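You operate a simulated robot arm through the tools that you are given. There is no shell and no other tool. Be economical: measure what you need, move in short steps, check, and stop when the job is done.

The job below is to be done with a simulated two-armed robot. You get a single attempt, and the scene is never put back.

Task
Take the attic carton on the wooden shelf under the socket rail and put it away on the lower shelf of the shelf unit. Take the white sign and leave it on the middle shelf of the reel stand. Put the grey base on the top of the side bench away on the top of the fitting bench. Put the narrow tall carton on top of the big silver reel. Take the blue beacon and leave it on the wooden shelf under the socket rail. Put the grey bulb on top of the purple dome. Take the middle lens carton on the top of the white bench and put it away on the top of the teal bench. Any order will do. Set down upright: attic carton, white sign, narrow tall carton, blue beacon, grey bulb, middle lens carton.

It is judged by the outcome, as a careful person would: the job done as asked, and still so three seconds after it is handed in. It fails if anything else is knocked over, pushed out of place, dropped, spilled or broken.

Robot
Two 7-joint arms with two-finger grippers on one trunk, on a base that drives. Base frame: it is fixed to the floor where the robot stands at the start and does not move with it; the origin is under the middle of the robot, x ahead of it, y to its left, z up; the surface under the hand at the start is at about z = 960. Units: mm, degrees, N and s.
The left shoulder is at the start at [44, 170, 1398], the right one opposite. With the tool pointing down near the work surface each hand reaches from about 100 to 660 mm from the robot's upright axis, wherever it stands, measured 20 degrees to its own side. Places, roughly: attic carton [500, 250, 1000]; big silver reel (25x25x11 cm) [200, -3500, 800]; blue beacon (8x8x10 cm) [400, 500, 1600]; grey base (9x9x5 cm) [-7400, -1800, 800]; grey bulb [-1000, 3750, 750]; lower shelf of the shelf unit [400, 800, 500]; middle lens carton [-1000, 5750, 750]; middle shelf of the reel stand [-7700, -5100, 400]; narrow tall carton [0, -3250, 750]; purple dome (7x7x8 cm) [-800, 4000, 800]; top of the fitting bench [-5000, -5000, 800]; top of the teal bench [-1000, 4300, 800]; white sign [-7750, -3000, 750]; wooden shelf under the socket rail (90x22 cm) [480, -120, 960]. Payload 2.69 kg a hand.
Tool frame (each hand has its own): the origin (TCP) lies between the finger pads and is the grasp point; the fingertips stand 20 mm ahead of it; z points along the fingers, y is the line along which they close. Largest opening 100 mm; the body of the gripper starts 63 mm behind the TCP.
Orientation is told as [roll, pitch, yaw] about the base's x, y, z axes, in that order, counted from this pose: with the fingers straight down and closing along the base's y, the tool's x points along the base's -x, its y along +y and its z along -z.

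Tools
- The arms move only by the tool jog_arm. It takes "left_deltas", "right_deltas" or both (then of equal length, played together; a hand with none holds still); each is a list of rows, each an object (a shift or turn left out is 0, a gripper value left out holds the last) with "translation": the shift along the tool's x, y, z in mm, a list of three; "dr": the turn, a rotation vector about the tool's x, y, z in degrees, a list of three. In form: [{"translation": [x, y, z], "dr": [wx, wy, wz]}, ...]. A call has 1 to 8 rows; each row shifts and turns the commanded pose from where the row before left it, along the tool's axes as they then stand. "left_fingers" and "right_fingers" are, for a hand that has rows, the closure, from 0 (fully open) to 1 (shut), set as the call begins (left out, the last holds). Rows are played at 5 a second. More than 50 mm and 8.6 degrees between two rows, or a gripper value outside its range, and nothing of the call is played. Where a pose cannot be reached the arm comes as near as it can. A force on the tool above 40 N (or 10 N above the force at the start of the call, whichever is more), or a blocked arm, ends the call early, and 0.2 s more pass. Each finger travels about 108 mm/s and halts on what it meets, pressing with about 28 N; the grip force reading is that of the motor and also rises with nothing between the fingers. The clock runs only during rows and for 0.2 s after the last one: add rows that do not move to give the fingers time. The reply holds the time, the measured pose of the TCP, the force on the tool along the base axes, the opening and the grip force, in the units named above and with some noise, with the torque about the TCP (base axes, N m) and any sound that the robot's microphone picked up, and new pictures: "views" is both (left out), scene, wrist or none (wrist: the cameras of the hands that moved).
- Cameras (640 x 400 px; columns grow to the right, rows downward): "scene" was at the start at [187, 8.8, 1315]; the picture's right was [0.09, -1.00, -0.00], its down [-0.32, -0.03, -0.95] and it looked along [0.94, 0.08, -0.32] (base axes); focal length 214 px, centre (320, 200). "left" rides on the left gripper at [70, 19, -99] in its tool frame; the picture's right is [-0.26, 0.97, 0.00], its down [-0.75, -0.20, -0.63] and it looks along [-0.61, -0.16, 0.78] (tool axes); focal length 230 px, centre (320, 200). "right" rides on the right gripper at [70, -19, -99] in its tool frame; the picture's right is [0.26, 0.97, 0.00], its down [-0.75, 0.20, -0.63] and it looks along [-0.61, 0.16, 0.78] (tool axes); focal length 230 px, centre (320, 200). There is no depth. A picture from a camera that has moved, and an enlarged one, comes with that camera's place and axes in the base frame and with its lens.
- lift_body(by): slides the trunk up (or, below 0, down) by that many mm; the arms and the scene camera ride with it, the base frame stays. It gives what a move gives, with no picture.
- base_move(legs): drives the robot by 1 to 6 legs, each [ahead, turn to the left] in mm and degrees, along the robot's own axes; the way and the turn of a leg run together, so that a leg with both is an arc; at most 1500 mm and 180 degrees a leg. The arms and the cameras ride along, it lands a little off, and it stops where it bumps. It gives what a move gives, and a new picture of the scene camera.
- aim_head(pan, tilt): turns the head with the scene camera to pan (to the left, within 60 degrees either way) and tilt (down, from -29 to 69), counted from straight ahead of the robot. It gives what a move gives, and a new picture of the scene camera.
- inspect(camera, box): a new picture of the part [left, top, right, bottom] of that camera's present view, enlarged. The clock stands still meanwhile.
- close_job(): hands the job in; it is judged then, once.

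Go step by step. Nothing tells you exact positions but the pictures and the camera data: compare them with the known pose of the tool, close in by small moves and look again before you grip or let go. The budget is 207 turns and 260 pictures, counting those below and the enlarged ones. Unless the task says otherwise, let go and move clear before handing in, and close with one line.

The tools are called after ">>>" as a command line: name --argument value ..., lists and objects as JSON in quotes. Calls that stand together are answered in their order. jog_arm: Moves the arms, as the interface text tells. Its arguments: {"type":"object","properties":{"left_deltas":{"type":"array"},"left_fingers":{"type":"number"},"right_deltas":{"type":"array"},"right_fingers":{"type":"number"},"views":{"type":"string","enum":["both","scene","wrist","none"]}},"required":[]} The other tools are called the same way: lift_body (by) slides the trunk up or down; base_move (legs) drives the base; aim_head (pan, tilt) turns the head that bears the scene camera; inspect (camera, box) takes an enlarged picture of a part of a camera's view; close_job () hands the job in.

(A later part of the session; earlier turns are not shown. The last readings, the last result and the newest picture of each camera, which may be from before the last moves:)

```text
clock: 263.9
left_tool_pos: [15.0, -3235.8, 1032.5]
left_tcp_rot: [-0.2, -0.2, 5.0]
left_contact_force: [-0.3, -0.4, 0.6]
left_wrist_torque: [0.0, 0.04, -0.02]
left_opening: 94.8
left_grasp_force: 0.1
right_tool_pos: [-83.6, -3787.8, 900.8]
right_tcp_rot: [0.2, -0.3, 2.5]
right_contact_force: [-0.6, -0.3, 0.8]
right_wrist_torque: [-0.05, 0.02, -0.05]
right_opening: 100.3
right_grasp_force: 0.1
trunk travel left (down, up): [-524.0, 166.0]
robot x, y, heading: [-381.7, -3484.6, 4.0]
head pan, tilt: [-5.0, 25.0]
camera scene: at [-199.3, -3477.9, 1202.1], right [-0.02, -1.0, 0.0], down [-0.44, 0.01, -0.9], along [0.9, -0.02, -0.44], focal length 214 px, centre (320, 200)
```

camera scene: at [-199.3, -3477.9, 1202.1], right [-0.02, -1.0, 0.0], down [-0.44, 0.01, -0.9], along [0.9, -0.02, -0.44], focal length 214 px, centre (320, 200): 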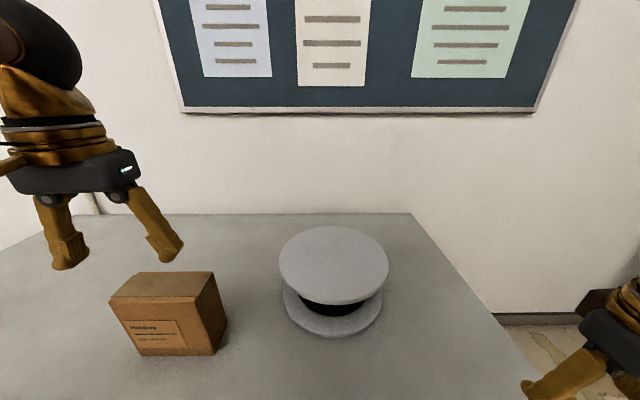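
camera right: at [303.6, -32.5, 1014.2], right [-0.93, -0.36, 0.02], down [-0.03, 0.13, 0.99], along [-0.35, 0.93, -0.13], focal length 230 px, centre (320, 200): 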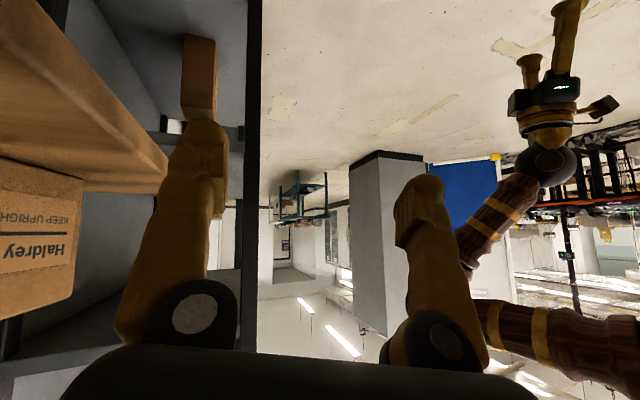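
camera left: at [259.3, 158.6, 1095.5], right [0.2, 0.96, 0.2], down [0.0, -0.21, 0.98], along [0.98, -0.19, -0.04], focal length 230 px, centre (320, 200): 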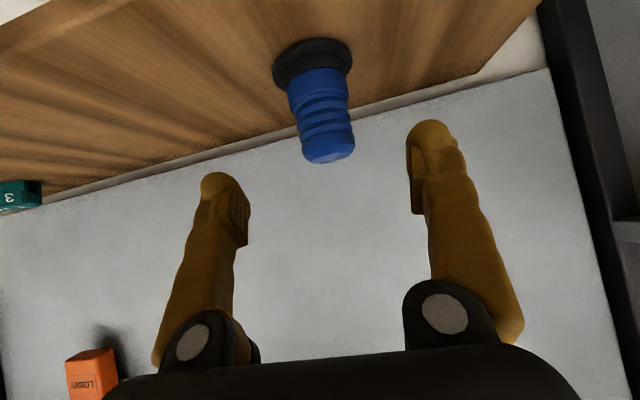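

Now yaw the left hand −95° over the carton.

>>> jog_arm --left_deltas '[{"dr": [0, 0, 8]}, {"dr": [0, 0, 8]}, {"dr": [0, 0, 8]}, {"dr": [0, 0, 8]}, {"dr": [0, 0, 8]}, {"dr": [0, 0, 8]}, {"dr": [0, 0, 8]}, {"dr": [0, 0, 8]}]' --views "none"

>>> jog_arm --left_deltas '[{"dr": [0, 0, 8]}, {"dr": [0, 0, 8]}, {"dr": [0, 0, 8]}, {"dr": [0, 0, 7]}, {"translation": [-10, 26, 0]}, {"translation": [-10, 26, 0]}, {}]' --views "both"

```text
clock: 265.7
left_tool_pos: [-16.5, -3247.8, 1038.3]
left_tcp_rot: [1.2, -0.6, -58.8]
left_contact_force: [0.3, -0.6, -0.6]
left_wrist_torque: [0.01, -0.02, 0.02]
left_opening: 95.0
left_grasp_force: 0.1
left hand out of reach, approached as far as the arm can: row 8
right_tool_pos: [-98.2, -3789.3, 906.6]
right_tcp_rot: [0.2, -1.3, 2.4]
right_contact_force: [-0.8, -0.6, -1.1]
right_wrist_torque: [0.07, -0.01, -0.01]
right_opening: 99.9
right_grasp_force: 0.1
trunk travel left (down, up): [-524.0, 166.0]
robot x, y, heading: [-386.3, -3486.1, 4.1]
head pan, tilt: [-5.0, 25.0]
```

```text
clock: 267.3
left_tool_pos: [-60.7, -3250.3, 1031.1]
left_tcp_rot: [2.0, -0.5, -67.9]
left_contact_force: [-0.2, -0.4, 0.0]
left_wrist_torque: [-0.01, 0.01, 0.0]
left_opening: 94.8
left_grasp_force: 0.1
left hand out of reach, approached as far as the arm can: row 1, 2, 3, 4, 5, 6
right_tool_pos: [-98.3, -3788.5, 904.3]
right_tcp_rot: [0.2, -1.2, 2.5]
right_contact_force: [0.2, 0.3, -0.2]
right_wrist_torque: [-0.01, -0.03, 0.01]
right_opening: 100.0
right_grasp_force: 0.1
trunk travel left (down, up): [-524.0, 166.0]
robot x, y, heading: [-384.3, -3486.4, 3.9]
head pan, tilt: [-5.0, 25.0]
camera scene: at [-198.8, -3477.8, 1202.0], right [-0.02, -1.0, 0.0], down [-0.44, 0.01, -0.9], along [0.9, -0.02, -0.44], focal length 214 px, centre (320, 200)
camera left: at [-73.7, -3179.3, 1129.7], right [0.99, 0.13, 0.04], down [0.08, -0.77, 0.63], along [0.11, -0.62, -0.78], focal length 230 px, centre (320, 200)
```

scene: 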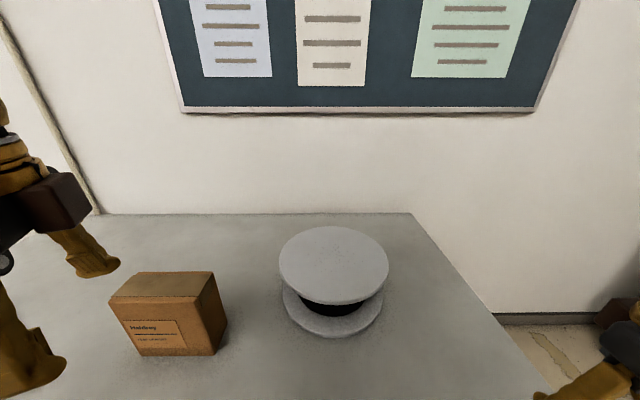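
left: 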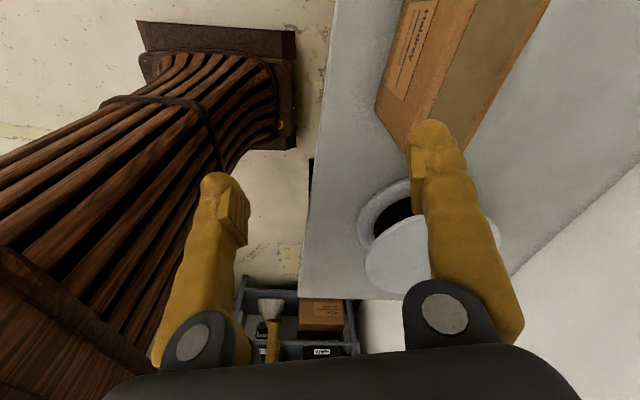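

Yaw past −65° is out of range, so I'll stand parallel to the table instead. First straighten the left hand and raise the right hand clear.

>>> jog_arm --left_deltas '[{"dr": [0, 0, -8], "translation": [0, 0, -15]}, {"dr": [0, 0, -8], "translation": [0, 0, -15]}, {"dr": [0, 0, -8]}, {"dr": [0, 0, -8]}, {"dr": [0, 0, -8]}, {"dr": [0, 0, -8]}, {"dr": [0, 0, -8]}, {"dr": [0, 0, -8]}]' --right_deltas '[{"translation": [0, 0, -25]}, {"translation": [0, 0, -25]}, {"translation": [0, 0, -25]}, {"translation": [0, 0, -25]}, {"translation": [0, 0, -25]}, {"translation": [0, 0, -25]}, {}, {}]' --views "none"

```text
clock: 269.1
left_tool_pos: [-61.7, -3252.6, 1061.6]
left_tcp_rot: [0.0, -1.0, -5.8]
left_contact_force: [0.4, 0.5, -0.8]
left_wrist_torque: [0.04, 0.0, 0.03]
left_opening: 95.1
left_grasp_force: 0.0
right_tool_pos: [-95.3, -3791.9, 1056.0]
right_tcp_rot: [-0.1, -1.8, 2.5]
right_contact_force: [0.5, 0.3, 0.1]
right_wrist_torque: [-0.02, -0.01, 0.0]
right_opening: 100.1
right_grasp_force: 0.1
trunk travel left (down, up): [-524.0, 166.0]
robot x, y, heading: [-381.3, -3483.1, 4.0]
head pan, tilt: [-5.0, 25.0]
```

>>> base_move --legs '[[0, 78], [575, 0], [0, -172]]'

>>> aim_head --pan 35 --tilt 30

```text
clock: 282.9
left_tool_pos: [-83.2, -3240.0, 1062.1]
left_tcp_rot: [0.1, -1.1, -96.9]
left_contact_force: [-0.1, 0.6, -0.4]
left_wrist_torque: [0.01, 0.02, -0.01]
left_opening: 94.8
left_grasp_force: 0.0
right_tool_pos: [-619.6, -3191.8, 1056.0]
right_tcp_rot: [0.2, -1.3, -88.5]
right_contact_force: [1.0, 0.3, -0.6]
right_wrist_torque: [0.01, 0.0, -0.03]
right_opening: 100.1
right_grasp_force: 0.1
trunk travel left (down, up): [-524.0, 166.0]
robot x, y, heading: [-288.3, -2912.7, -87.0]
head pan, tilt: [-5.0, 25.0]
camera scene: at [-288.0, -3096.4, 1202.1], right [-1.0, 0.03, 0.0], down [0.01, 0.44, -0.9], along [-0.03, -0.9, -0.44], focal length 214 px, centre (320, 200)
```

scene: 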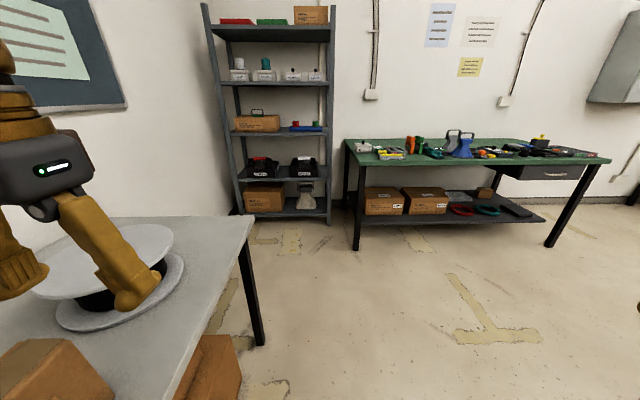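

```text
clock: 284.0
left_tool_pos: [-82.7, -3222.5, 1068.4]
left_tcp_rot: [0.1, -2.1, -96.9]
left_contact_force: [0.2, -0.1, -1.3]
left_wrist_torque: [0.01, -0.01, -0.01]
left_opening: 94.6
left_grasp_force: 0.1
right_tool_pos: [-630.9, -3196.4, 1062.7]
right_tcp_rot: [-1.0, -4.6, -88.4]
right_contact_force: [0.2, 0.3, -0.5]
right_wrist_torque: [0.04, 0.02, 0.03]
right_opening: 100.1
right_grasp_force: 0.0
trunk travel left (down, up): [-524.0, 166.0]
robot x, y, heading: [-288.5, -2914.4, -86.8]
head pan, tilt: [35.0, 30.0]
camera scene: at [-229.7, -3075.5, 1194.4], right [-0.79, -0.62, -0.01], down [-0.31, 0.41, -0.86], along [0.53, -0.67, -0.51], focal length 214 px, centre (320, 200)
```

scene: 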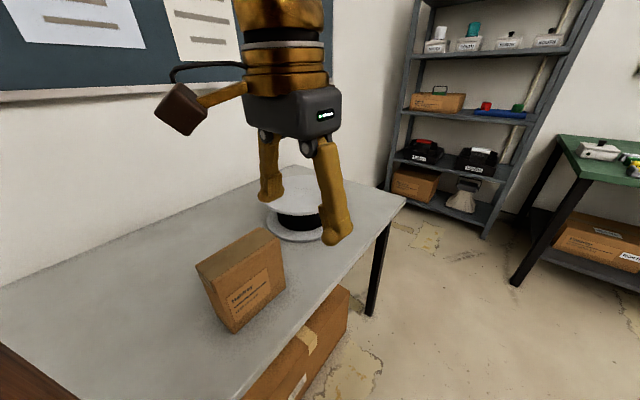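

Good stance. Align yaw to −90 and move over the carton.

>>> jog_arm --left_deltas '[{"dr": [0, 2, -7]}, {"translation": [2, 30, 0]}, {"translation": [2, 30, 0]}, {"translation": [2, 30, 0]}, {"translation": [0, 30, 0]}, {"translation": [0, 30, 0]}, {}]' --views "both"

```text
clock: 285.6
left_tool_pos: [64.2, -3218.9, 1069.3]
left_tcp_rot: [0.0, -0.1, -90.0]
left_contact_force: [-0.2, 0.3, -0.3]
left_wrist_torque: [0.04, -0.04, 0.01]
left_opening: 94.9
left_grasp_force: 0.0
right_tool_pos: [-629.8, -3198.6, 1061.4]
right_tcp_rot: [-0.8, -4.4, -88.3]
right_contact_force: [-0.3, -0.6, -0.5]
right_wrist_torque: [-0.01, 0.0, -0.01]
right_opening: 99.7
right_grasp_force: 0.0
trunk travel left (down, up): [-524.0, 166.0]
robot x, y, heading: [-290.2, -2913.4, -87.2]
head pan, tilt: [35.0, 30.0]
camera scene: at [-229.5, -3076.0, 1194.4], right [-0.79, -0.62, -0.01], down [-0.31, 0.41, -0.86], along [0.53, -0.67, -0.51], focal length 214 px, centre (320, 200)
camera left: at [83.1, -3149.4, 1165.9], right [0.97, -0.26, 0.0], down [-0.2, -0.75, 0.63], along [-0.16, -0.61, -0.78], focal length 230 px, centre (320, 200)
```

scene: 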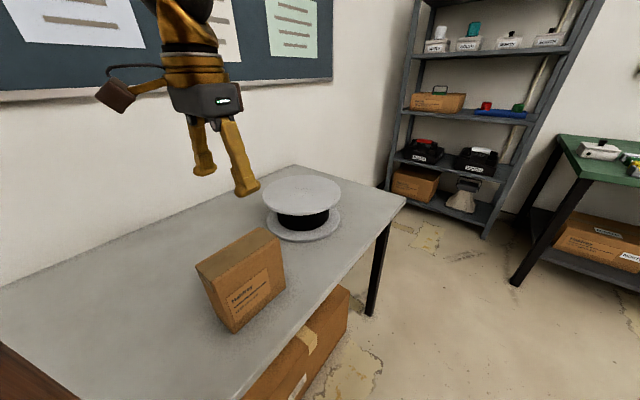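
left: 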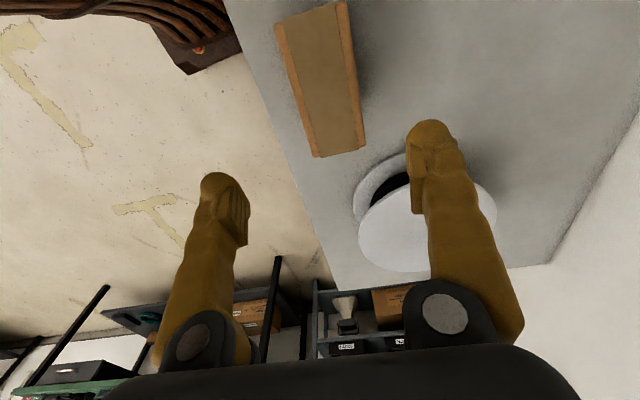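

Carton top spans x 40–106, y −3147…−3283. Centre on (73,−3215) and descend.

>>> jog_arm --left_deltas '[{"translation": [4, 9, 20]}, {"translation": [0, 0, 30]}, {"translation": [0, 0, 30]}, {"translation": [0, 0, 30]}, {"translation": [0, 0, 30]}, {"translation": [0, 0, 30]}, {"translation": [0, 0, 30]}, {}]' --left_fingers 0 --views "wrist"

```text
clock: 287.4
left_tool_pos: [76.0, -3218.0, 867.8]
left_tcp_rot: [-0.1, -0.2, -89.8]
left_contact_force: [0.2, 0.0, 0.2]
left_wrist_torque: [-0.02, -0.02, 0.01]
left_opening: 99.9
left_grasp_force: 0.0
right_tool_pos: [-630.3, -3196.6, 1062.9]
right_tcp_rot: [-0.9, -4.5, -88.4]
right_contact_force: [0.0, 0.7, -0.6]
right_wrist_torque: [0.03, 0.0, -0.03]
right_opening: 99.9
right_grasp_force: 0.0
trunk travel left (down, up): [-524.0, 166.0]
robot x, y, heading: [-288.9, -2913.3, -87.0]
head pan, tilt: [35.0, 30.0]
camera left: at [94.1, -3147.7, 965.2], right [0.97, -0.26, 0.0], down [-0.2, -0.75, 0.63], along [-0.16, -0.61, -0.77], focal length 230 px, centre (320, 200)
```

left: 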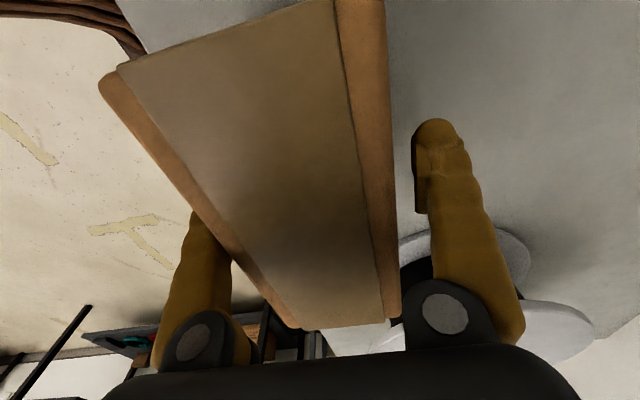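

>>> jog_arm --left_deltas '[{}, {}, {}, {}]' --left_fingers 1 --views "none"

>>> jog_arm --left_deltas '[{"translation": [0, 0, -10]}, {"translation": [0, 0, -25]}, {"translation": [0, 0, -30]}, {"translation": [0, 0, -30]}, {"translation": [0, 0, -30]}, {"translation": [0, 0, -25]}, {}]' --views "none"

```text
clock: 288.4
left_tool_pos: [76.2, -3216.8, 868.6]
left_tcp_rot: [-0.1, -0.2, -89.8]
left_contact_force: [-1.5, -0.4, -0.3]
left_wrist_torque: [-0.2, -0.01, -0.03]
left_opening: 72.5
left_grasp_force: 28.0
right_tool_pos: [-630.4, -3197.7, 1062.7]
right_tcp_rot: [-0.9, -4.6, -88.5]
right_contact_force: [0.3, -0.4, 0.1]
right_wrist_torque: [-0.02, -0.01, -0.04]
right_opening: 99.8
right_grasp_force: 0.1
trunk travel left (down, up): [-524.0, 166.0]
robot x, y, heading: [-288.9, -2911.6, -87.1]
head pan, tilt: [35.0, 30.0]
```

```text
clock: 290.0
left_tool_pos: [76.6, -3211.4, 1017.9]
left_tcp_rot: [-0.1, 0.1, -90.0]
left_contact_force: [0.1, -0.9, -5.7]
left_wrist_torque: [-0.01, -0.01, -0.01]
left_opening: 72.8
left_grasp_force: 27.8
right_tool_pos: [-628.9, -3197.3, 1063.3]
right_tcp_rot: [-0.9, -4.4, -88.4]
right_contact_force: [-0.1, 0.4, 0.3]
right_wrist_torque: [0.0, 0.02, 0.0]
right_opening: 100.0
right_grasp_force: 0.0
trunk travel left (down, up): [-524.0, 166.0]
robot x, y, heading: [-290.2, -2913.7, -87.1]
head pan, tilt: [35.0, 30.0]
```

Held. Drive 290 mm along the table to bring it over the reel.

>>> base_move --legs '[[290, 0]]'

>>> jog_arm --left_deltas '[{"translation": [0, 25, 0]}, {"translation": [0, 25, 0]}, {"translation": [0, 20, 0]}, {}]' --views "both"

```text
clock: 292.0
left_tool_pos: [92.9, -3497.5, 1018.6]
left_tcp_rot: [-0.1, 0.2, -89.8]
left_contact_force: [-0.3, -0.7, -4.9]
left_wrist_torque: [0.04, 0.01, 0.02]
left_opening: 72.8
left_grasp_force: 28.1
right_tool_pos: [-612.9, -3483.6, 1061.7]
right_tcp_rot: [-0.8, -4.0, -88.3]
right_contact_force: [-1.1, -1.4, 1.7]
right_wrist_torque: [0.19, -0.06, 0.02]
right_opening: 100.0
right_grasp_force: 0.0
trunk travel left (down, up): [-524.0, 166.0]
robot x, y, heading: [-276.6, -3200.0, -86.8]
head pan, tilt: [35.0, 30.0]
camera scene: at [-212.8, -3362.2, 1194.2], right [-0.79, -0.62, -0.01], down [-0.31, 0.41, -0.86], along [0.54, -0.67, -0.51], focal length 214 px, centre (320, 200)
```

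scene: 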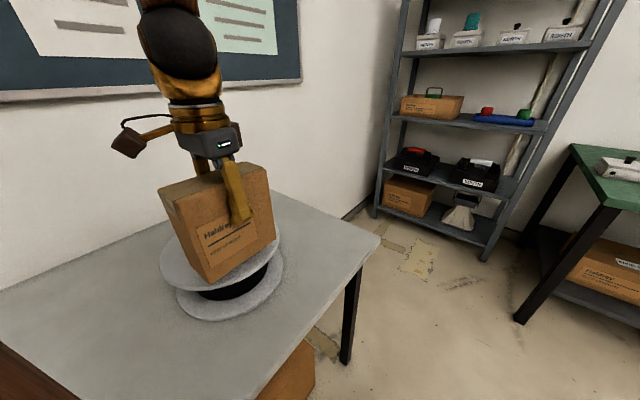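

```text
clock: 293.0
left_tool_pos: [162.2, -3481.0, 1022.1]
left_tcp_rot: [-0.1, -0.8, -89.9]
left_contact_force: [0.0, -0.6, -4.7]
left_wrist_torque: [-0.02, -0.01, 0.01]
left_opening: 72.5
left_grasp_force: 28.2
right_tool_pos: [-627.7, -3494.8, 1070.4]
right_tcp_rot: [-2.4, -8.2, -88.1]
right_contact_force: [-1.5, -0.2, -0.2]
right_wrist_torque: [0.06, -0.01, 0.0]
right_opening: 99.9
right_grasp_force: 0.1
trunk travel left (down, up): [-524.0, 166.0]
robot x, y, heading: [-272.5, -3197.1, -86.9]
head pan, tilt: [35.0, 30.0]
camera scene: at [-213.3, -3361.9, 1194.2], right [-0.79, -0.62, -0.01], down [-0.31, 0.41, -0.86], along [0.54, -0.67, -0.51], focal length 214 px, centre (320, 200)
camera left: at [179.6, -3409.7, 1119.9], right [0.97, -0.26, 0.0], down [-0.2, -0.74, 0.64], along [-0.16, -0.62, -0.77], focal length 230 px, centre (320, 200)
```

scene: 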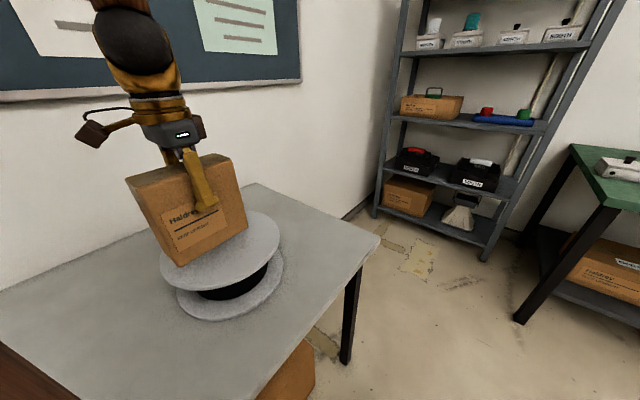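
left: 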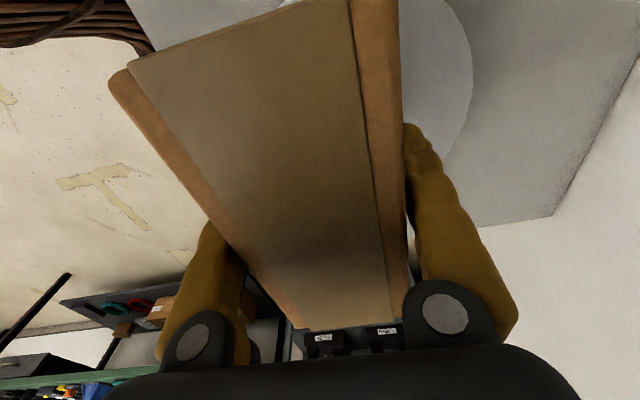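

Reel centre looks to be about (180,−3493); shift slightly and lower gently.

>>> jog_arm --left_deltas '[{"translation": [-7, 8, 0]}, {"translation": [-7, 8, 0]}, {"dr": [0, 0.8, 0], "translation": [0, 0, 10]}, {"translation": [0, 0, 12]}, {"translation": [0, 0, 10]}, {}]' --views "scene"

```text
clock: 294.4
left_tool_pos: [175.1, -3495.9, 989.2]
left_tcp_rot: [-0.1, -0.1, -89.7]
left_contact_force: [0.3, 0.1, -4.8]
left_wrist_torque: [-0.03, -0.01, -0.01]
left_opening: 72.2
left_grasp_force: 27.8
right_tool_pos: [-627.8, -3494.5, 1072.0]
right_tcp_rot: [-2.4, -8.1, -88.1]
right_contact_force: [-0.2, -0.5, 0.7]
right_wrist_torque: [-0.01, 0.02, 0.04]
right_opening: 99.7
right_grasp_force: 0.1
trunk travel left (down, up): [-524.0, 166.0]
robot x, y, heading: [-275.3, -3203.5, -87.1]
head pan, tilt: [35.0, 30.0]
camera scene: at [-213.0, -3361.0, 1194.3], right [-0.79, -0.62, -0.01], down [-0.31, 0.41, -0.86], along [0.54, -0.67, -0.51], focal length 214 px, centre (320, 200)
```

scene: 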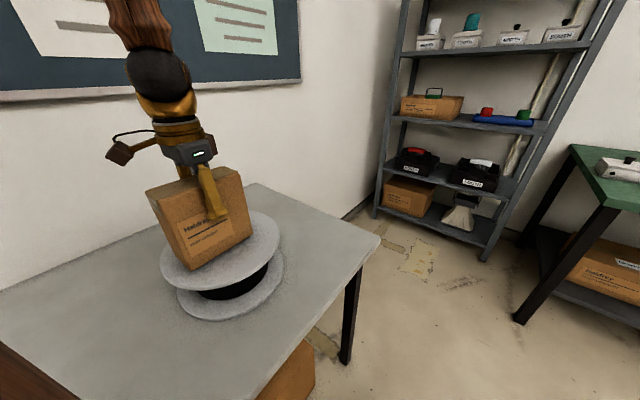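

>>> jog_arm --left_deltas '[{"translation": [0, 0, 4]}, {}, {"translation": [0, 0, 3]}, {}, {"translation": [0, 0, 3]}, {}, {}]' --views "none"

```text
clock: 296.0
left_tool_pos: [176.8, -3493.8, 980.3]
left_tcp_rot: [-0.1, -0.1, -89.8]
left_contact_force: [0.3, 0.0, -5.6]
left_wrist_torque: [-0.01, -0.01, 0.0]
left_opening: 72.9
left_grasp_force: 28.4
right_tool_pos: [-627.5, -3493.4, 1070.7]
right_tcp_rot: [-2.4, -8.2, -88.2]
right_contact_force: [-0.3, -0.5, 0.5]
right_wrist_torque: [-0.01, 0.04, -0.01]
right_opening: 99.9
right_grasp_force: 0.0
trunk travel left (down, up): [-524.0, 166.0]
robot x, y, heading: [-276.0, -3198.2, -86.7]
head pan, tilt: [35.0, 30.0]
```

>>> jog_arm --left_deltas '[{"translation": [0, 0, 3]}, {}, {"translation": [0, 0, 3]}, {}, {}]' --views "none"

```text
clock: 297.0
left_tool_pos: [176.3, -3480.0, 980.3]
left_tcp_rot: [-0.4, -1.3, -89.8]
left_contact_force: [0.4, 0.3, -4.1]
left_wrist_torque: [-0.05, 0.0, 0.0]
left_opening: 72.6
left_grasp_force: 27.8
right_tool_pos: [-639.9, -3502.8, 1081.6]
right_tcp_rot: [-4.3, -12.3, -87.8]
right_contact_force: [-0.4, 0.7, 0.0]
right_wrist_torque: [-0.01, 0.1, 0.02]
right_opening: 100.0
right_grasp_force: 0.0
trunk travel left (down, up): [-524.0, 166.0]
robot x, y, heading: [-276.0, -3198.9, -86.6]
head pan, tilt: [35.0, 30.0]
stopped in row 5 (left hand): the force on the tool passed its limit at 41 N (the readings are from after the stop); the commanded pose is now the measured one
```

>>> jog_arm --left_deltas '[{"translation": [-10, 0, 0], "dr": [0, 1.2, 0]}, {}, {"translation": [0, 0, 2]}, {}]' --views "scene"

```text
clock: 298.0
left_tool_pos: [176.0, -3492.7, 977.5]
left_tcp_rot: [0.0, 0.0, -89.9]
left_contact_force: [0.8, 2.0, 3.4]
left_wrist_torque: [-0.43, -0.34, 0.07]
left_opening: 72.7
left_grasp_force: 27.4
right_tool_pos: [-641.1, -3503.2, 1080.8]
right_tcp_rot: [-4.1, -12.2, -87.9]
right_contact_force: [0.3, 0.2, -0.2]
right_wrist_torque: [0.01, 0.0, 0.01]
right_opening: 100.3
right_grasp_force: 0.1
trunk travel left (down, up): [-524.0, 166.0]
robot x, y, heading: [-277.5, -3198.7, -86.8]
head pan, tilt: [35.0, 30.0]
camera scene: at [-213.3, -3360.2, 1194.5], right [-0.79, -0.62, -0.01], down [-0.31, 0.41, -0.86], along [0.54, -0.67, -0.51], focal length 214 px, centre (320, 200)
```

scene: 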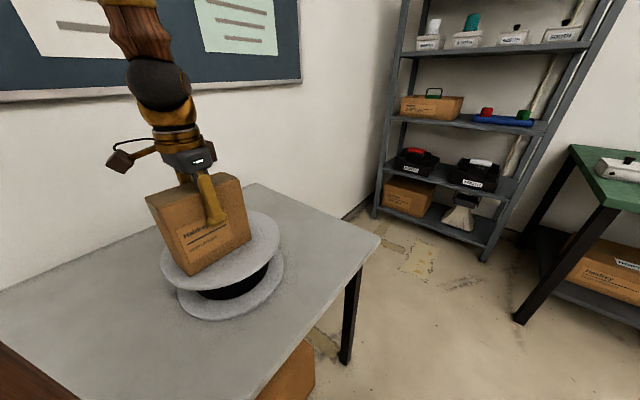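

Resting on the reel, which has not moved. Release and rise.

>>> jog_arm --left_deltas '[{}, {}, {}, {}]' --left_fingers 0 --views "none"

>>> jog_arm --left_deltas '[{"translation": [0, 0, -15]}, {"translation": [0, 0, -20]}, {"translation": [0, 0, -25]}, {"translation": [0, 0, -25]}, {"translation": [0, -30, 0]}, {"translation": [0, -30, 0]}, {"translation": [0, -30, 0]}, {}]' --right_deltas '[{"translation": [-15, 0, 20], "dr": [-2, 4, 0]}, {"translation": [-15, 0, 20], "dr": [-2, 4, 0]}, {"translation": [-15, 0, 20], "dr": [0, 4, 0]}, {"translation": [-15, 0, 20]}, {"translation": [-15, 0, 20]}, {}, {}, {}]' --views "scene"

```text
clock: 299.0
left_tool_pos: [175.5, -3491.3, 977.6]
left_tcp_rot: [-0.1, 0.0, -89.9]
left_contact_force: [-0.3, -0.7, 0.1]
left_wrist_torque: [0.01, 0.0, 0.01]
left_opening: 99.8
left_grasp_force: 0.0
right_tool_pos: [-641.7, -3504.5, 1081.3]
right_tcp_rot: [-4.1, -12.1, -87.9]
right_contact_force: [0.2, 0.3, 0.8]
right_wrist_torque: [0.02, -0.03, 0.01]
right_opening: 99.8
right_grasp_force: 0.1
trunk travel left (down, up): [-524.0, 166.0]
robot x, y, heading: [-277.0, -3201.5, -86.6]
head pan, tilt: [35.0, 30.0]
```

```text
clock: 300.8
left_tool_pos: [87.3, -3491.3, 1063.8]
left_tcp_rot: [0.0, 0.0, -89.9]
left_contact_force: [0.0, 0.1, -0.1]
left_wrist_torque: [-0.06, 0.02, 0.01]
left_opening: 100.0
left_grasp_force: 0.0
right_tool_pos: [-622.8, -3557.9, 977.1]
right_tcp_rot: [1.7, 2.9, -88.0]
right_contact_force: [-0.7, 0.1, 0.4]
right_wrist_torque: [0.01, 0.07, 0.02]
right_opening: 99.8
right_grasp_force: 0.1
trunk travel left (down, up): [-524.0, 166.0]
robot x, y, heading: [-275.1, -3201.3, -86.6]
head pan, tilt: [35.0, 30.0]
camera scene: at [-212.6, -3360.6, 1194.4], right [-0.79, -0.62, -0.01], down [-0.31, 0.41, -0.86], along [0.54, -0.67, -0.51], focal length 214 px, centre (320, 200)
```

scene: 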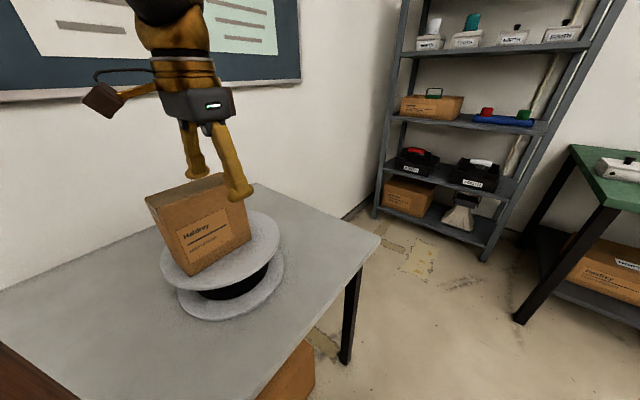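

Narrow tall carton is on the reel. Now head west: back away, turn and look.

>>> base_move --legs '[[0, -60]]'

>>> base_move --legs '[[500, -33]]'

>>> aim_head --pan 0 --tilt 10

```text
clock: 303.4
left_tool_pos: [-229.7, -3618.4, 1077.3]
left_tcp_rot: [0.3, -1.8, -137.9]
left_contact_force: [0.3, 1.3, 0.7]
left_wrist_torque: [-0.14, 0.04, 0.01]
left_opening: 100.1
left_grasp_force: 0.1
right_tool_pos: [-753.0, -3143.2, 984.6]
right_tcp_rot: [2.6, 0.6, -135.9]
right_contact_force: [-0.5, 1.1, 0.7]
right_wrist_torque: [-0.08, 0.02, 0.02]
right_opening: 99.9
right_grasp_force: 0.0
trunk travel left (down, up): [-524.0, 166.0]
robot x, y, heading: [-280.0, -3180.5, -127.6]
head pan, tilt: [35.0, 30.0]
stopped in leg 1: the robot was blocked; the commanded pose is now the measured one
camera scene: at [-340.8, -3336.3, 1195.2], right [-1.0, 0.05, -0.01], down [0.03, 0.51, -0.86], along [-0.03, -0.86, -0.51], focal length 214 px, centre (320, 200)
```

scene: 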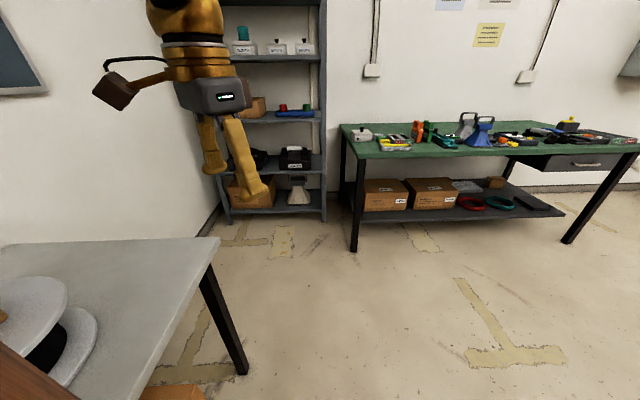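

```text
clock: 306.3
left_tool_pos: [-876.8, -3874.1, 1073.9]
left_tcp_rot: [0.0, -1.5, -170.5]
left_contact_force: [0.0, -0.5, 0.6]
left_wrist_torque: [0.02, -0.01, 0.05]
left_opening: 99.8
left_grasp_force: 0.1
right_tool_pos: [-1063.4, -3190.8, 985.9]
right_tcp_rot: [2.1, 0.8, -168.5]
right_contact_force: [-0.4, -1.0, -0.5]
right_wrist_torque: [-0.01, -0.01, 0.03]
right_opening: 99.9
right_grasp_force: 0.1
trunk travel left (down, up): [-524.0, 166.0]
robot x, y, heading: [-684.3, -3471.7, -160.2]
head pan, tilt: [35.0, 30.0]
camera scene: at [-817.8, -3577.1, 1194.3], right [-0.82, 0.57, -0.01], down [0.3, 0.41, -0.86], along [-0.49, -0.71, -0.51], focal length 214 px, centre (320, 200)
```

scene: 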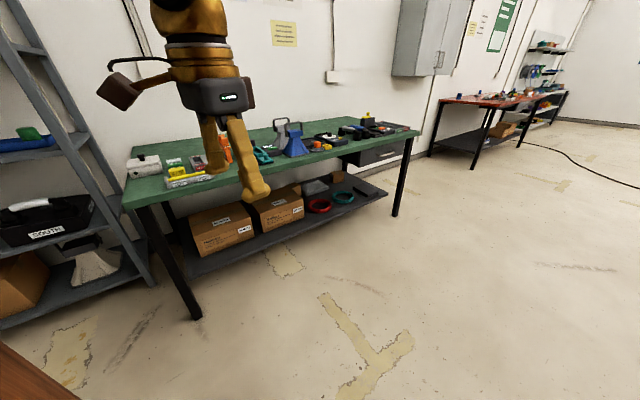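

```text
clock: 307.4
left_tool_pos: [-861.6, -3866.8, 1079.2]
left_tcp_rot: [0.2, -2.5, -170.4]
left_contact_force: [0.3, 0.6, 0.0]
left_wrist_torque: [-0.01, 0.0, -0.02]
left_opening: 100.1
left_grasp_force: 0.0
right_tool_pos: [-1049.9, -3187.0, 991.1]
right_tcp_rot: [2.3, 0.0, -168.4]
right_contact_force: [0.3, 0.7, 0.3]
right_wrist_torque: [0.05, -0.02, 0.0]
right_opening: 100.1
right_grasp_force: 0.0
trunk travel left (down, up): [-524.0, 166.0]
robot x, y, heading: [-679.6, -3474.6, -159.9]
head pan, tilt: [0.0, 10.0]
camera scene: at [-853.7, -3535.0, 1226.3], right [-0.34, 0.94, 0.0], down [0.18, 0.07, -0.98], along [-0.92, -0.34, -0.19], focal length 214 px, centre (320, 200)
```

scene: 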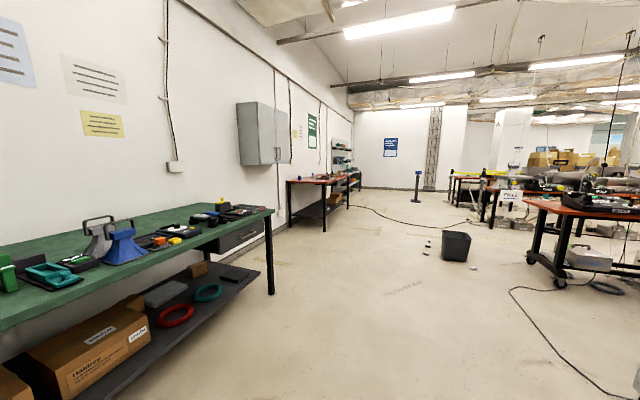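

The route west along y≈−3500 looks open (a bin at about (−4000,−2750) is off to the side). Drive on and look again.

>>> base_move --legs '[[0, -20], [1400, 0], [1400, 0]]'

```text
clock: 322.0
left_tool_pos: [-3766.3, -3815.9, 1079.5]
left_tcp_rot: [0.2, -2.5, 170.2]
left_contact_force: [-0.1, 0.3, -0.4]
left_wrist_torque: [0.04, -0.02, -0.01]
left_opening: 100.2
left_grasp_force: 0.0
right_tool_pos: [-3715.5, -3111.1, 989.9]
right_tcp_rot: [2.4, 0.0, 172.0]
right_contact_force: [-0.4, -0.9, 0.1]
right_wrist_torque: [0.01, -0.03, -0.01]
right_opening: 100.0
right_grasp_force: 0.1
trunk travel left (down, up): [-524.0, 166.0]
robot x, y, heading: [-3464.1, -3504.2, -179.6]
head pan, tilt: [0.0, 10.0]
camera scene: at [-3647.7, -3504.2, 1226.3], right [-0.01, 1.0, 0.0], down [0.19, 0.0, -0.98], along [-0.98, -0.01, -0.19], focal length 214 px, centre (320, 200)
```

scene: 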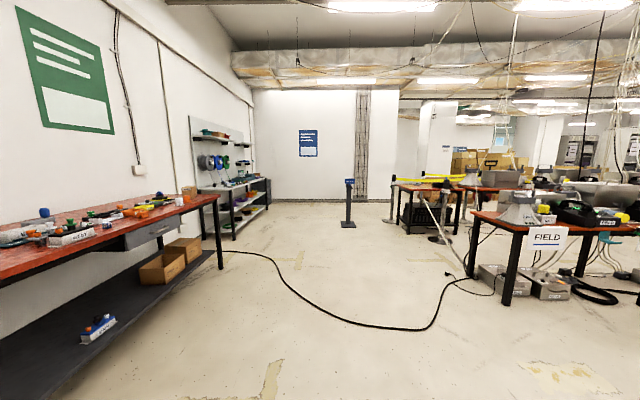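

A cable lies across the floor but it's the only way west; I'll drive straight over it slowly towards x≈−6250.

>>> base_move --legs '[[1300, 0], [1450, 0]]'

>>> inspect --camera "scene" --box '[280, 100, 640, 325]'

```text
clock: 335.5
left_tool_pos: [-6527.3, -3898.2, 1084.0]
left_tcp_rot: [0.3, -3.4, 172.0]
left_contact_force: [-0.5, 0.3, 0.3]
left_wrist_torque: [0.0, -0.01, -0.03]
left_opening: 100.0
left_grasp_force: 0.0
right_tool_pos: [-6500.0, -3194.4, 993.9]
right_tcp_rot: [2.6, -0.9, 173.8]
right_contact_force: [-1.1, 0.0, -0.2]
right_wrist_torque: [-0.02, -0.03, 0.01]
right_opening: 100.1
right_grasp_force: 0.1
trunk travel left (down, up): [-524.0, 166.0]
robot x, y, heading: [-6252.7, -3577.9, -177.7]
head pan, tilt: [0.0, 10.0]
camera scene: at [-6434.8, -3584.8, 1226.3], right [-0.04, 1.0, 0.0], down [0.19, 0.01, -0.98], along [-0.98, -0.04, -0.19], focal length 214 px, centre (320, 200)
```

scene: 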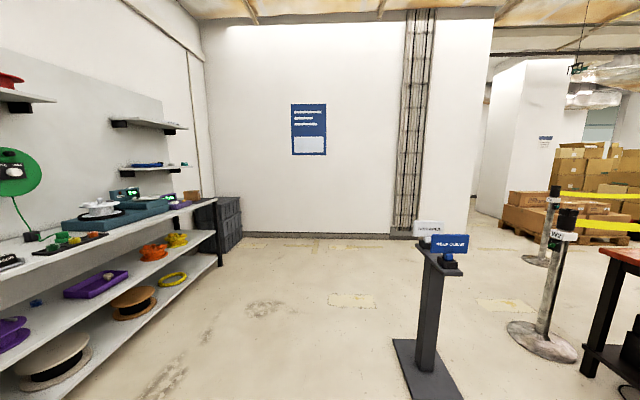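

```text
1.78 times, centred on (460, 212) of scene
camera zoom: at [-6434.8, -3584.8, 1226.3], right [-0.04, 1.0, 0.0], down [0.19, 0.01, -0.98], along [-0.98, -0.04, -0.19], focal length 381 px, centre (71, 178)
```

zoom: 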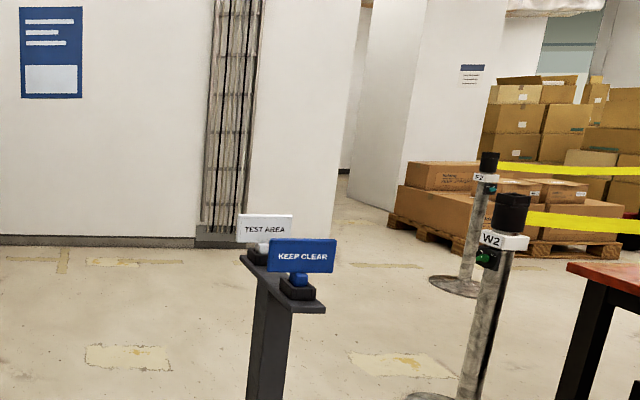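

The white "TEST AREA" sign stands at the far end of the pedestal. I'll drive to its south side and face it (heading +90).

>>> base_move --legs '[[0, -2.3], [1270, 0], [0, -90]]'

>>> aim_head --pan 10 --tilt 30

```text
clock: 346.2
left_tool_pos: [-7820.3, -3305.7, 1089.8]
left_tcp_rot: [0.6, -4.8, 79.2]
left_contact_force: [-0.4, -0.3, 0.4]
left_wrist_torque: [-0.01, -0.01, 0.02]
left_opening: 99.9
left_grasp_force: 0.0
right_tool_pos: [-7115.5, -3378.8, 997.7]
right_tcp_rot: [2.9, -1.8, 81.0]
right_contact_force: [-0.1, 0.2, 0.4]
right_wrist_torque: [-0.02, 0.04, 0.01]
right_opening: 100.1
right_grasp_force: 0.0
trunk travel left (down, up): [-524.0, 166.0]
robot x, y, heading: [-7517.0, -3597.5, 89.6]
head pan, tilt: [0.0, 10.0]
camera scene: at [-7513.4, -3410.2, 1226.4], right [1.0, -0.01, 0.0], down [0.0, -0.19, -0.98], along [0.01, 0.98, -0.19], focal length 214 px, centre (320, 200)
```

scene: 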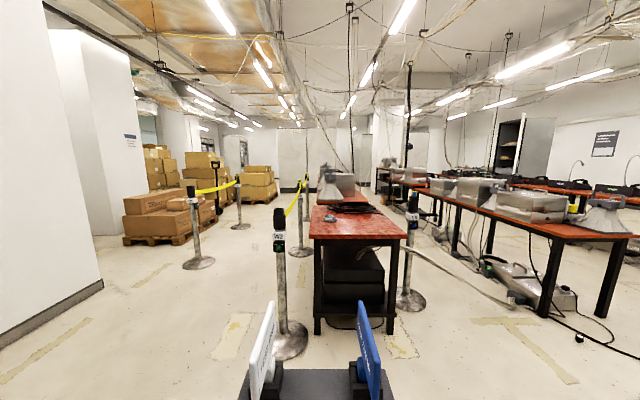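

```text
clock: 347.0
left_tool_pos: [-7829.8, -3290.6, 1101.4]
left_tcp_rot: [2.6, -9.0, 79.1]
left_contact_force: [0.5, 0.1, -0.5]
left_wrist_torque: [-0.03, -0.01, 0.0]
left_opening: 99.9
left_grasp_force: 0.0
right_tool_pos: [-7118.4, -3393.2, 1001.9]
right_tcp_rot: [3.0, -2.7, 81.1]
right_contact_force: [-0.1, 0.5, -0.1]
right_wrist_torque: [-0.01, -0.03, -0.02]
right_opening: 100.3
right_grasp_force: 0.1
trunk travel left (down, up): [-524.0, 166.0]
robot x, y, heading: [-7511.7, -3593.5, 89.7]
head pan, tilt: [10.0, 30.0]
camera scene: at [-7529.6, -3414.2, 1194.2], right [0.99, 0.17, 0.0], down [0.08, -0.51, -0.86], along [-0.14, 0.85, -0.51], focal length 214 px, centre (320, 200)
```

scene: 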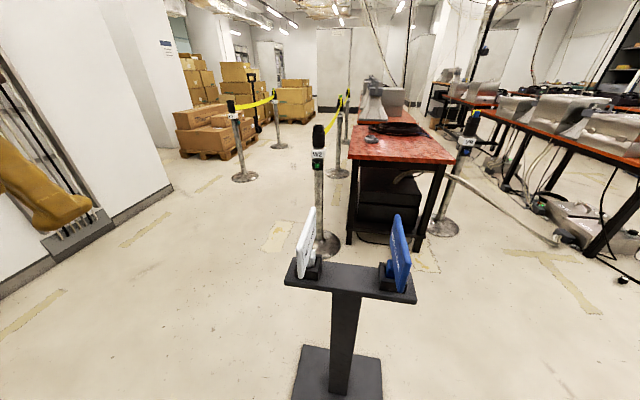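

>>> inspect --camera "scene" --box '[270, 195, 430, 310]'

>>> inspect --camera "scene" --box '[330, 70, 490, 180]'

```text
3.48 times, centred on (350, 252) of scene
camera zoom: at [-7529.6, -3414.2, 1194.2], right [0.99, 0.17, 0.0], down [0.08, -0.51, -0.86], along [-0.14, 0.85, -0.51], focal length 746 px, centre (216, 17)
```

zoom: 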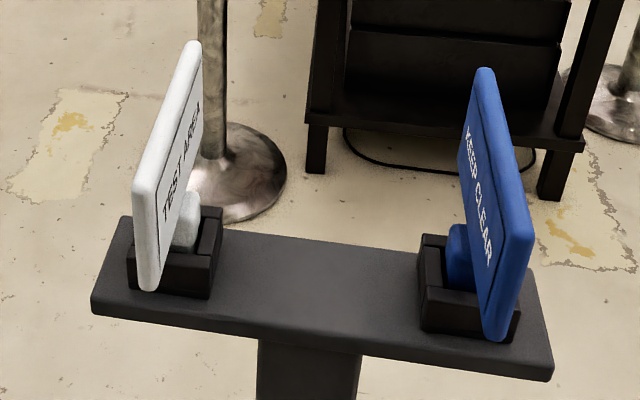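

```text
3.64 times, centred on (410, 125) of scene
camera zoom: at [-7529.6, -3414.2, 1194.2], right [0.99, 0.17, 0.0], down [0.08, -0.51, -0.86], along [-0.14, 0.85, -0.51], focal length 780 px, centre (-7, 473)
```

zoom: 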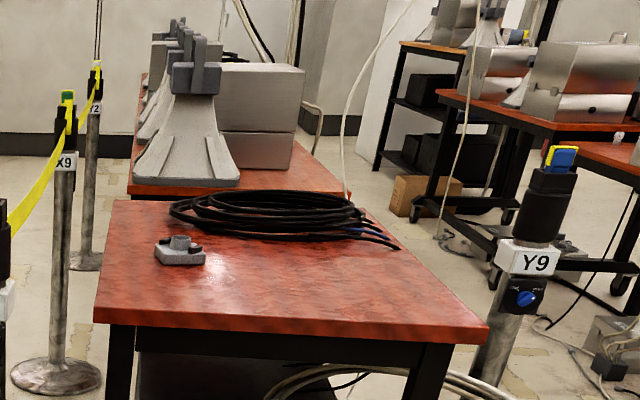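

The sign plate stands at x≈−7650, y −3036…−2828, top z≈818, in a small dock. I'll orient the left hand (yaw forward, tilt 50°) and lower the trunk.

>>> jog_arm --left_deltas '[{"dr": [2.6, 0, -5.3]}, {"dr": [0, 0, -5.3]}, {"dr": [0, -7, 0], "translation": [0, 0, 20]}, {"dr": [0, -7, 0], "translation": [0, 0, 20]}, {"dr": [0, -7, 0], "translation": [0, 0, 20]}, {"dr": [0, -7, 0], "translation": [0, 0, 20]}, {"dr": [0, -7, 0]}, {"dr": [0, -6, 0]}]' --views "none"

>>> lift_body --by -260

```text
clock: 348.8
left_tool_pos: [-7840.1, -3241.1, 1005.8]
left_tcp_rot: [-3.8, -46.8, 92.4]
left_contact_force: [-0.3, -0.4, -0.7]
left_wrist_torque: [-0.02, -0.01, -0.01]
left_opening: 99.8
left_grasp_force: 0.1
left hand out of reach, approached as far as the arm can: row 1, 3, 4, 5, 7, 8
right_tool_pos: [-7116.2, -3393.8, 1000.6]
right_tcp_rot: [3.0, -2.8, 80.9]
right_contact_force: [-0.2, 0.4, -0.9]
right_wrist_torque: [0.02, 0.0, -0.02]
right_opening: 99.9
right_grasp_force: 0.1
trunk travel left (down, up): [-524.0, 166.0]
robot x, y, heading: [-7516.6, -3593.9, 89.6]
head pan, tilt: [10.0, 30.0]
```

```text
clock: 351.5
left_tool_pos: [-7837.8, -3244.8, 746.0]
left_tcp_rot: [-4.1, -46.4, 92.6]
left_contact_force: [-0.4, 0.3, 0.4]
left_wrist_torque: [0.02, 0.0, -0.02]
left_opening: 100.2
left_grasp_force: 0.1
right_tool_pos: [-7115.9, -3393.2, 741.0]
right_tcp_rot: [3.0, -2.9, 81.0]
right_contact_force: [0.1, 0.0, -0.8]
right_wrist_torque: [-0.02, 0.01, -0.01]
right_opening: 100.1
right_grasp_force: 0.2
trunk travel left (down, up): [-264.0, 426.0]
robot x, y, heading: [-7515.3, -3597.3, 89.4]
head pan, tilt: [10.0, 30.0]
```

>>> jog_arm --left_deltas '[{"translation": [-33, -15, -1.5]}, {"translation": [-33, -33, -1.5]}, {"translation": [-33, -33, -1.5]}, {"translation": [-33, -33, -1.5]}, {"translation": [-33, -33, -1.5]}, {"translation": [-33, -33, -1.5]}, {"dr": [-3, 0, 0]}, {}]' --views "both"

```text
clock: 353.3
left_tool_pos: [-7667.4, -3113.4, 902.1]
left_tcp_rot: [-1.2, -46.3, 92.5]
left_contact_force: [0.5, 0.0, 0.5]
left_wrist_torque: [0.02, 0.02, -0.01]
left_opening: 100.0
left_grasp_force: 0.1
left hand out of reach, approached as far as the arm can: row 1
right_tool_pos: [-7116.8, -3394.5, 741.2]
right_tcp_rot: [3.0, -2.8, 81.0]
right_contact_force: [-1.1, -0.3, 1.1]
right_wrist_torque: [-0.02, 0.0, -0.01]
right_opening: 99.9
right_grasp_force: 0.0
trunk travel left (down, up): [-264.0, 426.0]
robot x, y, heading: [-7514.9, -3594.4, 89.5]
head pan, tilt: [10.0, 30.0]
camera scene: at [-7529.3, -3418.9, 934.2], right [0.99, 0.17, 0.0], down [0.08, -0.51, -0.86], along [-0.14, 0.85, -0.51], focal length 214 px, centre (320, 200)
camera left: at [-7681.8, -3234.2, 918.7], right [-0.97, 0.15, 0.17], down [0.19, 0.07, 0.98], along [0.13, 0.99, -0.09], focal length 230 px, centre (320, 200)
```

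scene: 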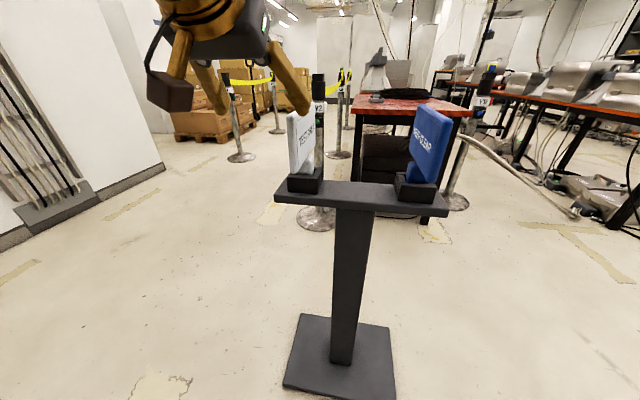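
left: 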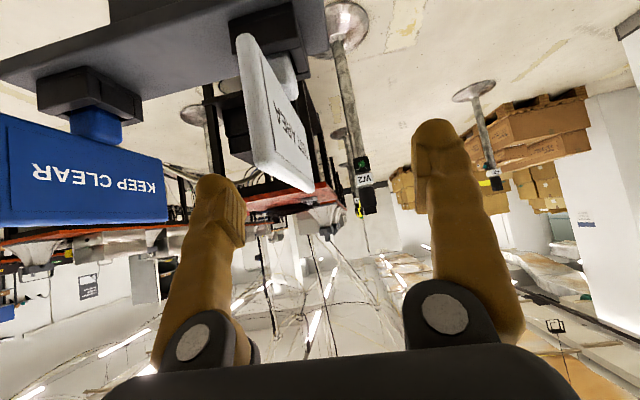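

Refined by triangulation: plate x≈−7627, y −3097…−2925, z 780…876. Align laterally and in yaw first.

>>> jog_arm --left_deltas '[{"translation": [0, -20, 0], "dr": [1.8, 0, 1.6]}, {"translation": [0, -20, 0], "dr": [1.8, 0, 1.6]}, {}, {}]' --left_fingers 0.3 --views "wrist"

```text
clock: 354.3
left_tool_pos: [-7627.6, -3113.5, 900.3]
left_tcp_rot: [-1.3, -46.5, 87.6]
left_contact_force: [0.2, 0.4, 0.4]
left_wrist_torque: [0.03, 0.04, 0.04]
left_opening: 69.9
left_grasp_force: 0.1
right_tool_pos: [-7116.8, -3395.7, 740.3]
right_tcp_rot: [3.0, -2.8, 81.0]
right_contact_force: [0.6, -0.6, -0.1]
right_wrist_torque: [0.01, 0.0, 0.02]
right_opening: 100.3
right_grasp_force: 0.0
trunk travel left (down, up): [-264.0, 426.0]
robot x, y, heading: [-7517.8, -3593.6, 89.5]
head pan, tilt: [10.0, 30.0]
camera left: at [-7653.3, -3233.1, 917.3], right [-0.96, 0.23, 0.17], down [0.19, 0.05, 0.98], along [0.22, 0.97, -0.09], focal length 230 px, centre (320, 200)
```

left: 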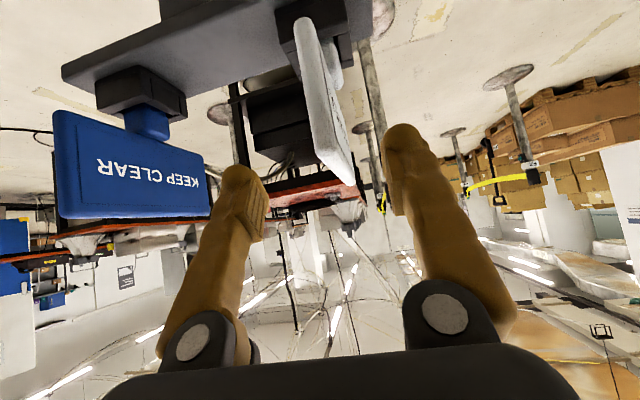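

>>> jog_arm --left_deltas '[{"translation": [-7, 0, 19]}, {"translation": [-7, 0, 19]}, {"translation": [-7, 0, 19]}, {"translation": [-7, 0, 19]}, {"translation": [-5, 0, 17]}, {}, {}]' --views "both"

```text
clock: 355.9
left_tool_pos: [-7620.8, -3022.3, 861.9]
left_tcp_rot: [-1.3, -46.5, 87.8]
left_contact_force: [-0.3, 0.2, -0.1]
left_wrist_torque: [0.02, 0.02, 0.0]
left_opening: 69.8
left_grasp_force: 0.0
right_tool_pos: [-7116.9, -3394.1, 739.9]
right_tcp_rot: [3.0, -2.7, 81.0]
right_contact_force: [0.2, -0.8, 0.2]
right_wrist_torque: [0.01, -0.02, 0.01]
right_opening: 99.9
right_grasp_force: 0.1
trunk travel left (down, up): [-264.0, 426.0]
robot x, y, heading: [-7518.4, -3592.3, 89.6]
head pan, tilt: [10.0, 30.0]
camera scene: at [-7529.3, -3418.9, 934.2], right [0.99, 0.17, 0.0], down [0.08, -0.51, -0.86], along [-0.14, 0.85, -0.51], focal length 214 px, centre (320, 200)
camera left: at [-7646.4, -3141.3, 877.5], right [-0.96, 0.23, 0.17], down [0.19, 0.05, 0.98], along [0.22, 0.97, -0.09], focal length 230 px, centre (320, 200)
```

scene: 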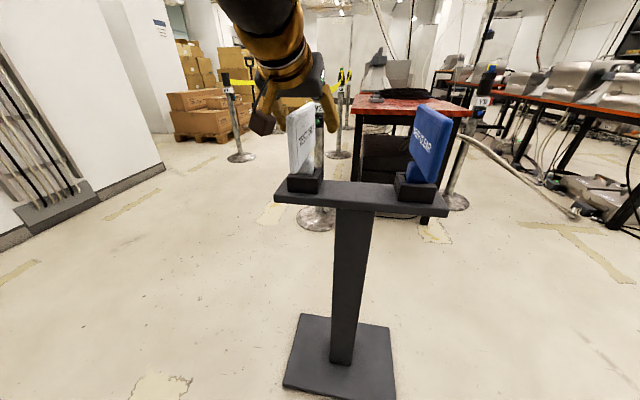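
left: 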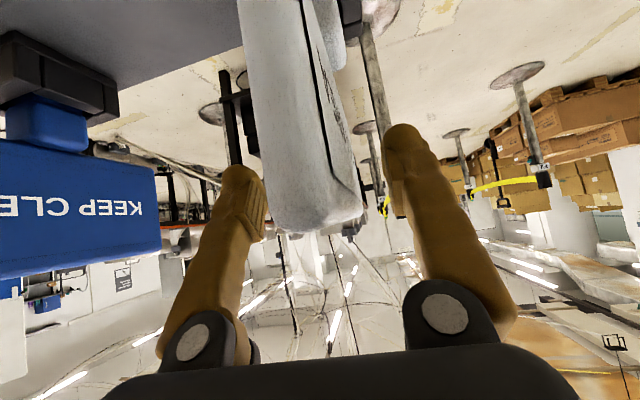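

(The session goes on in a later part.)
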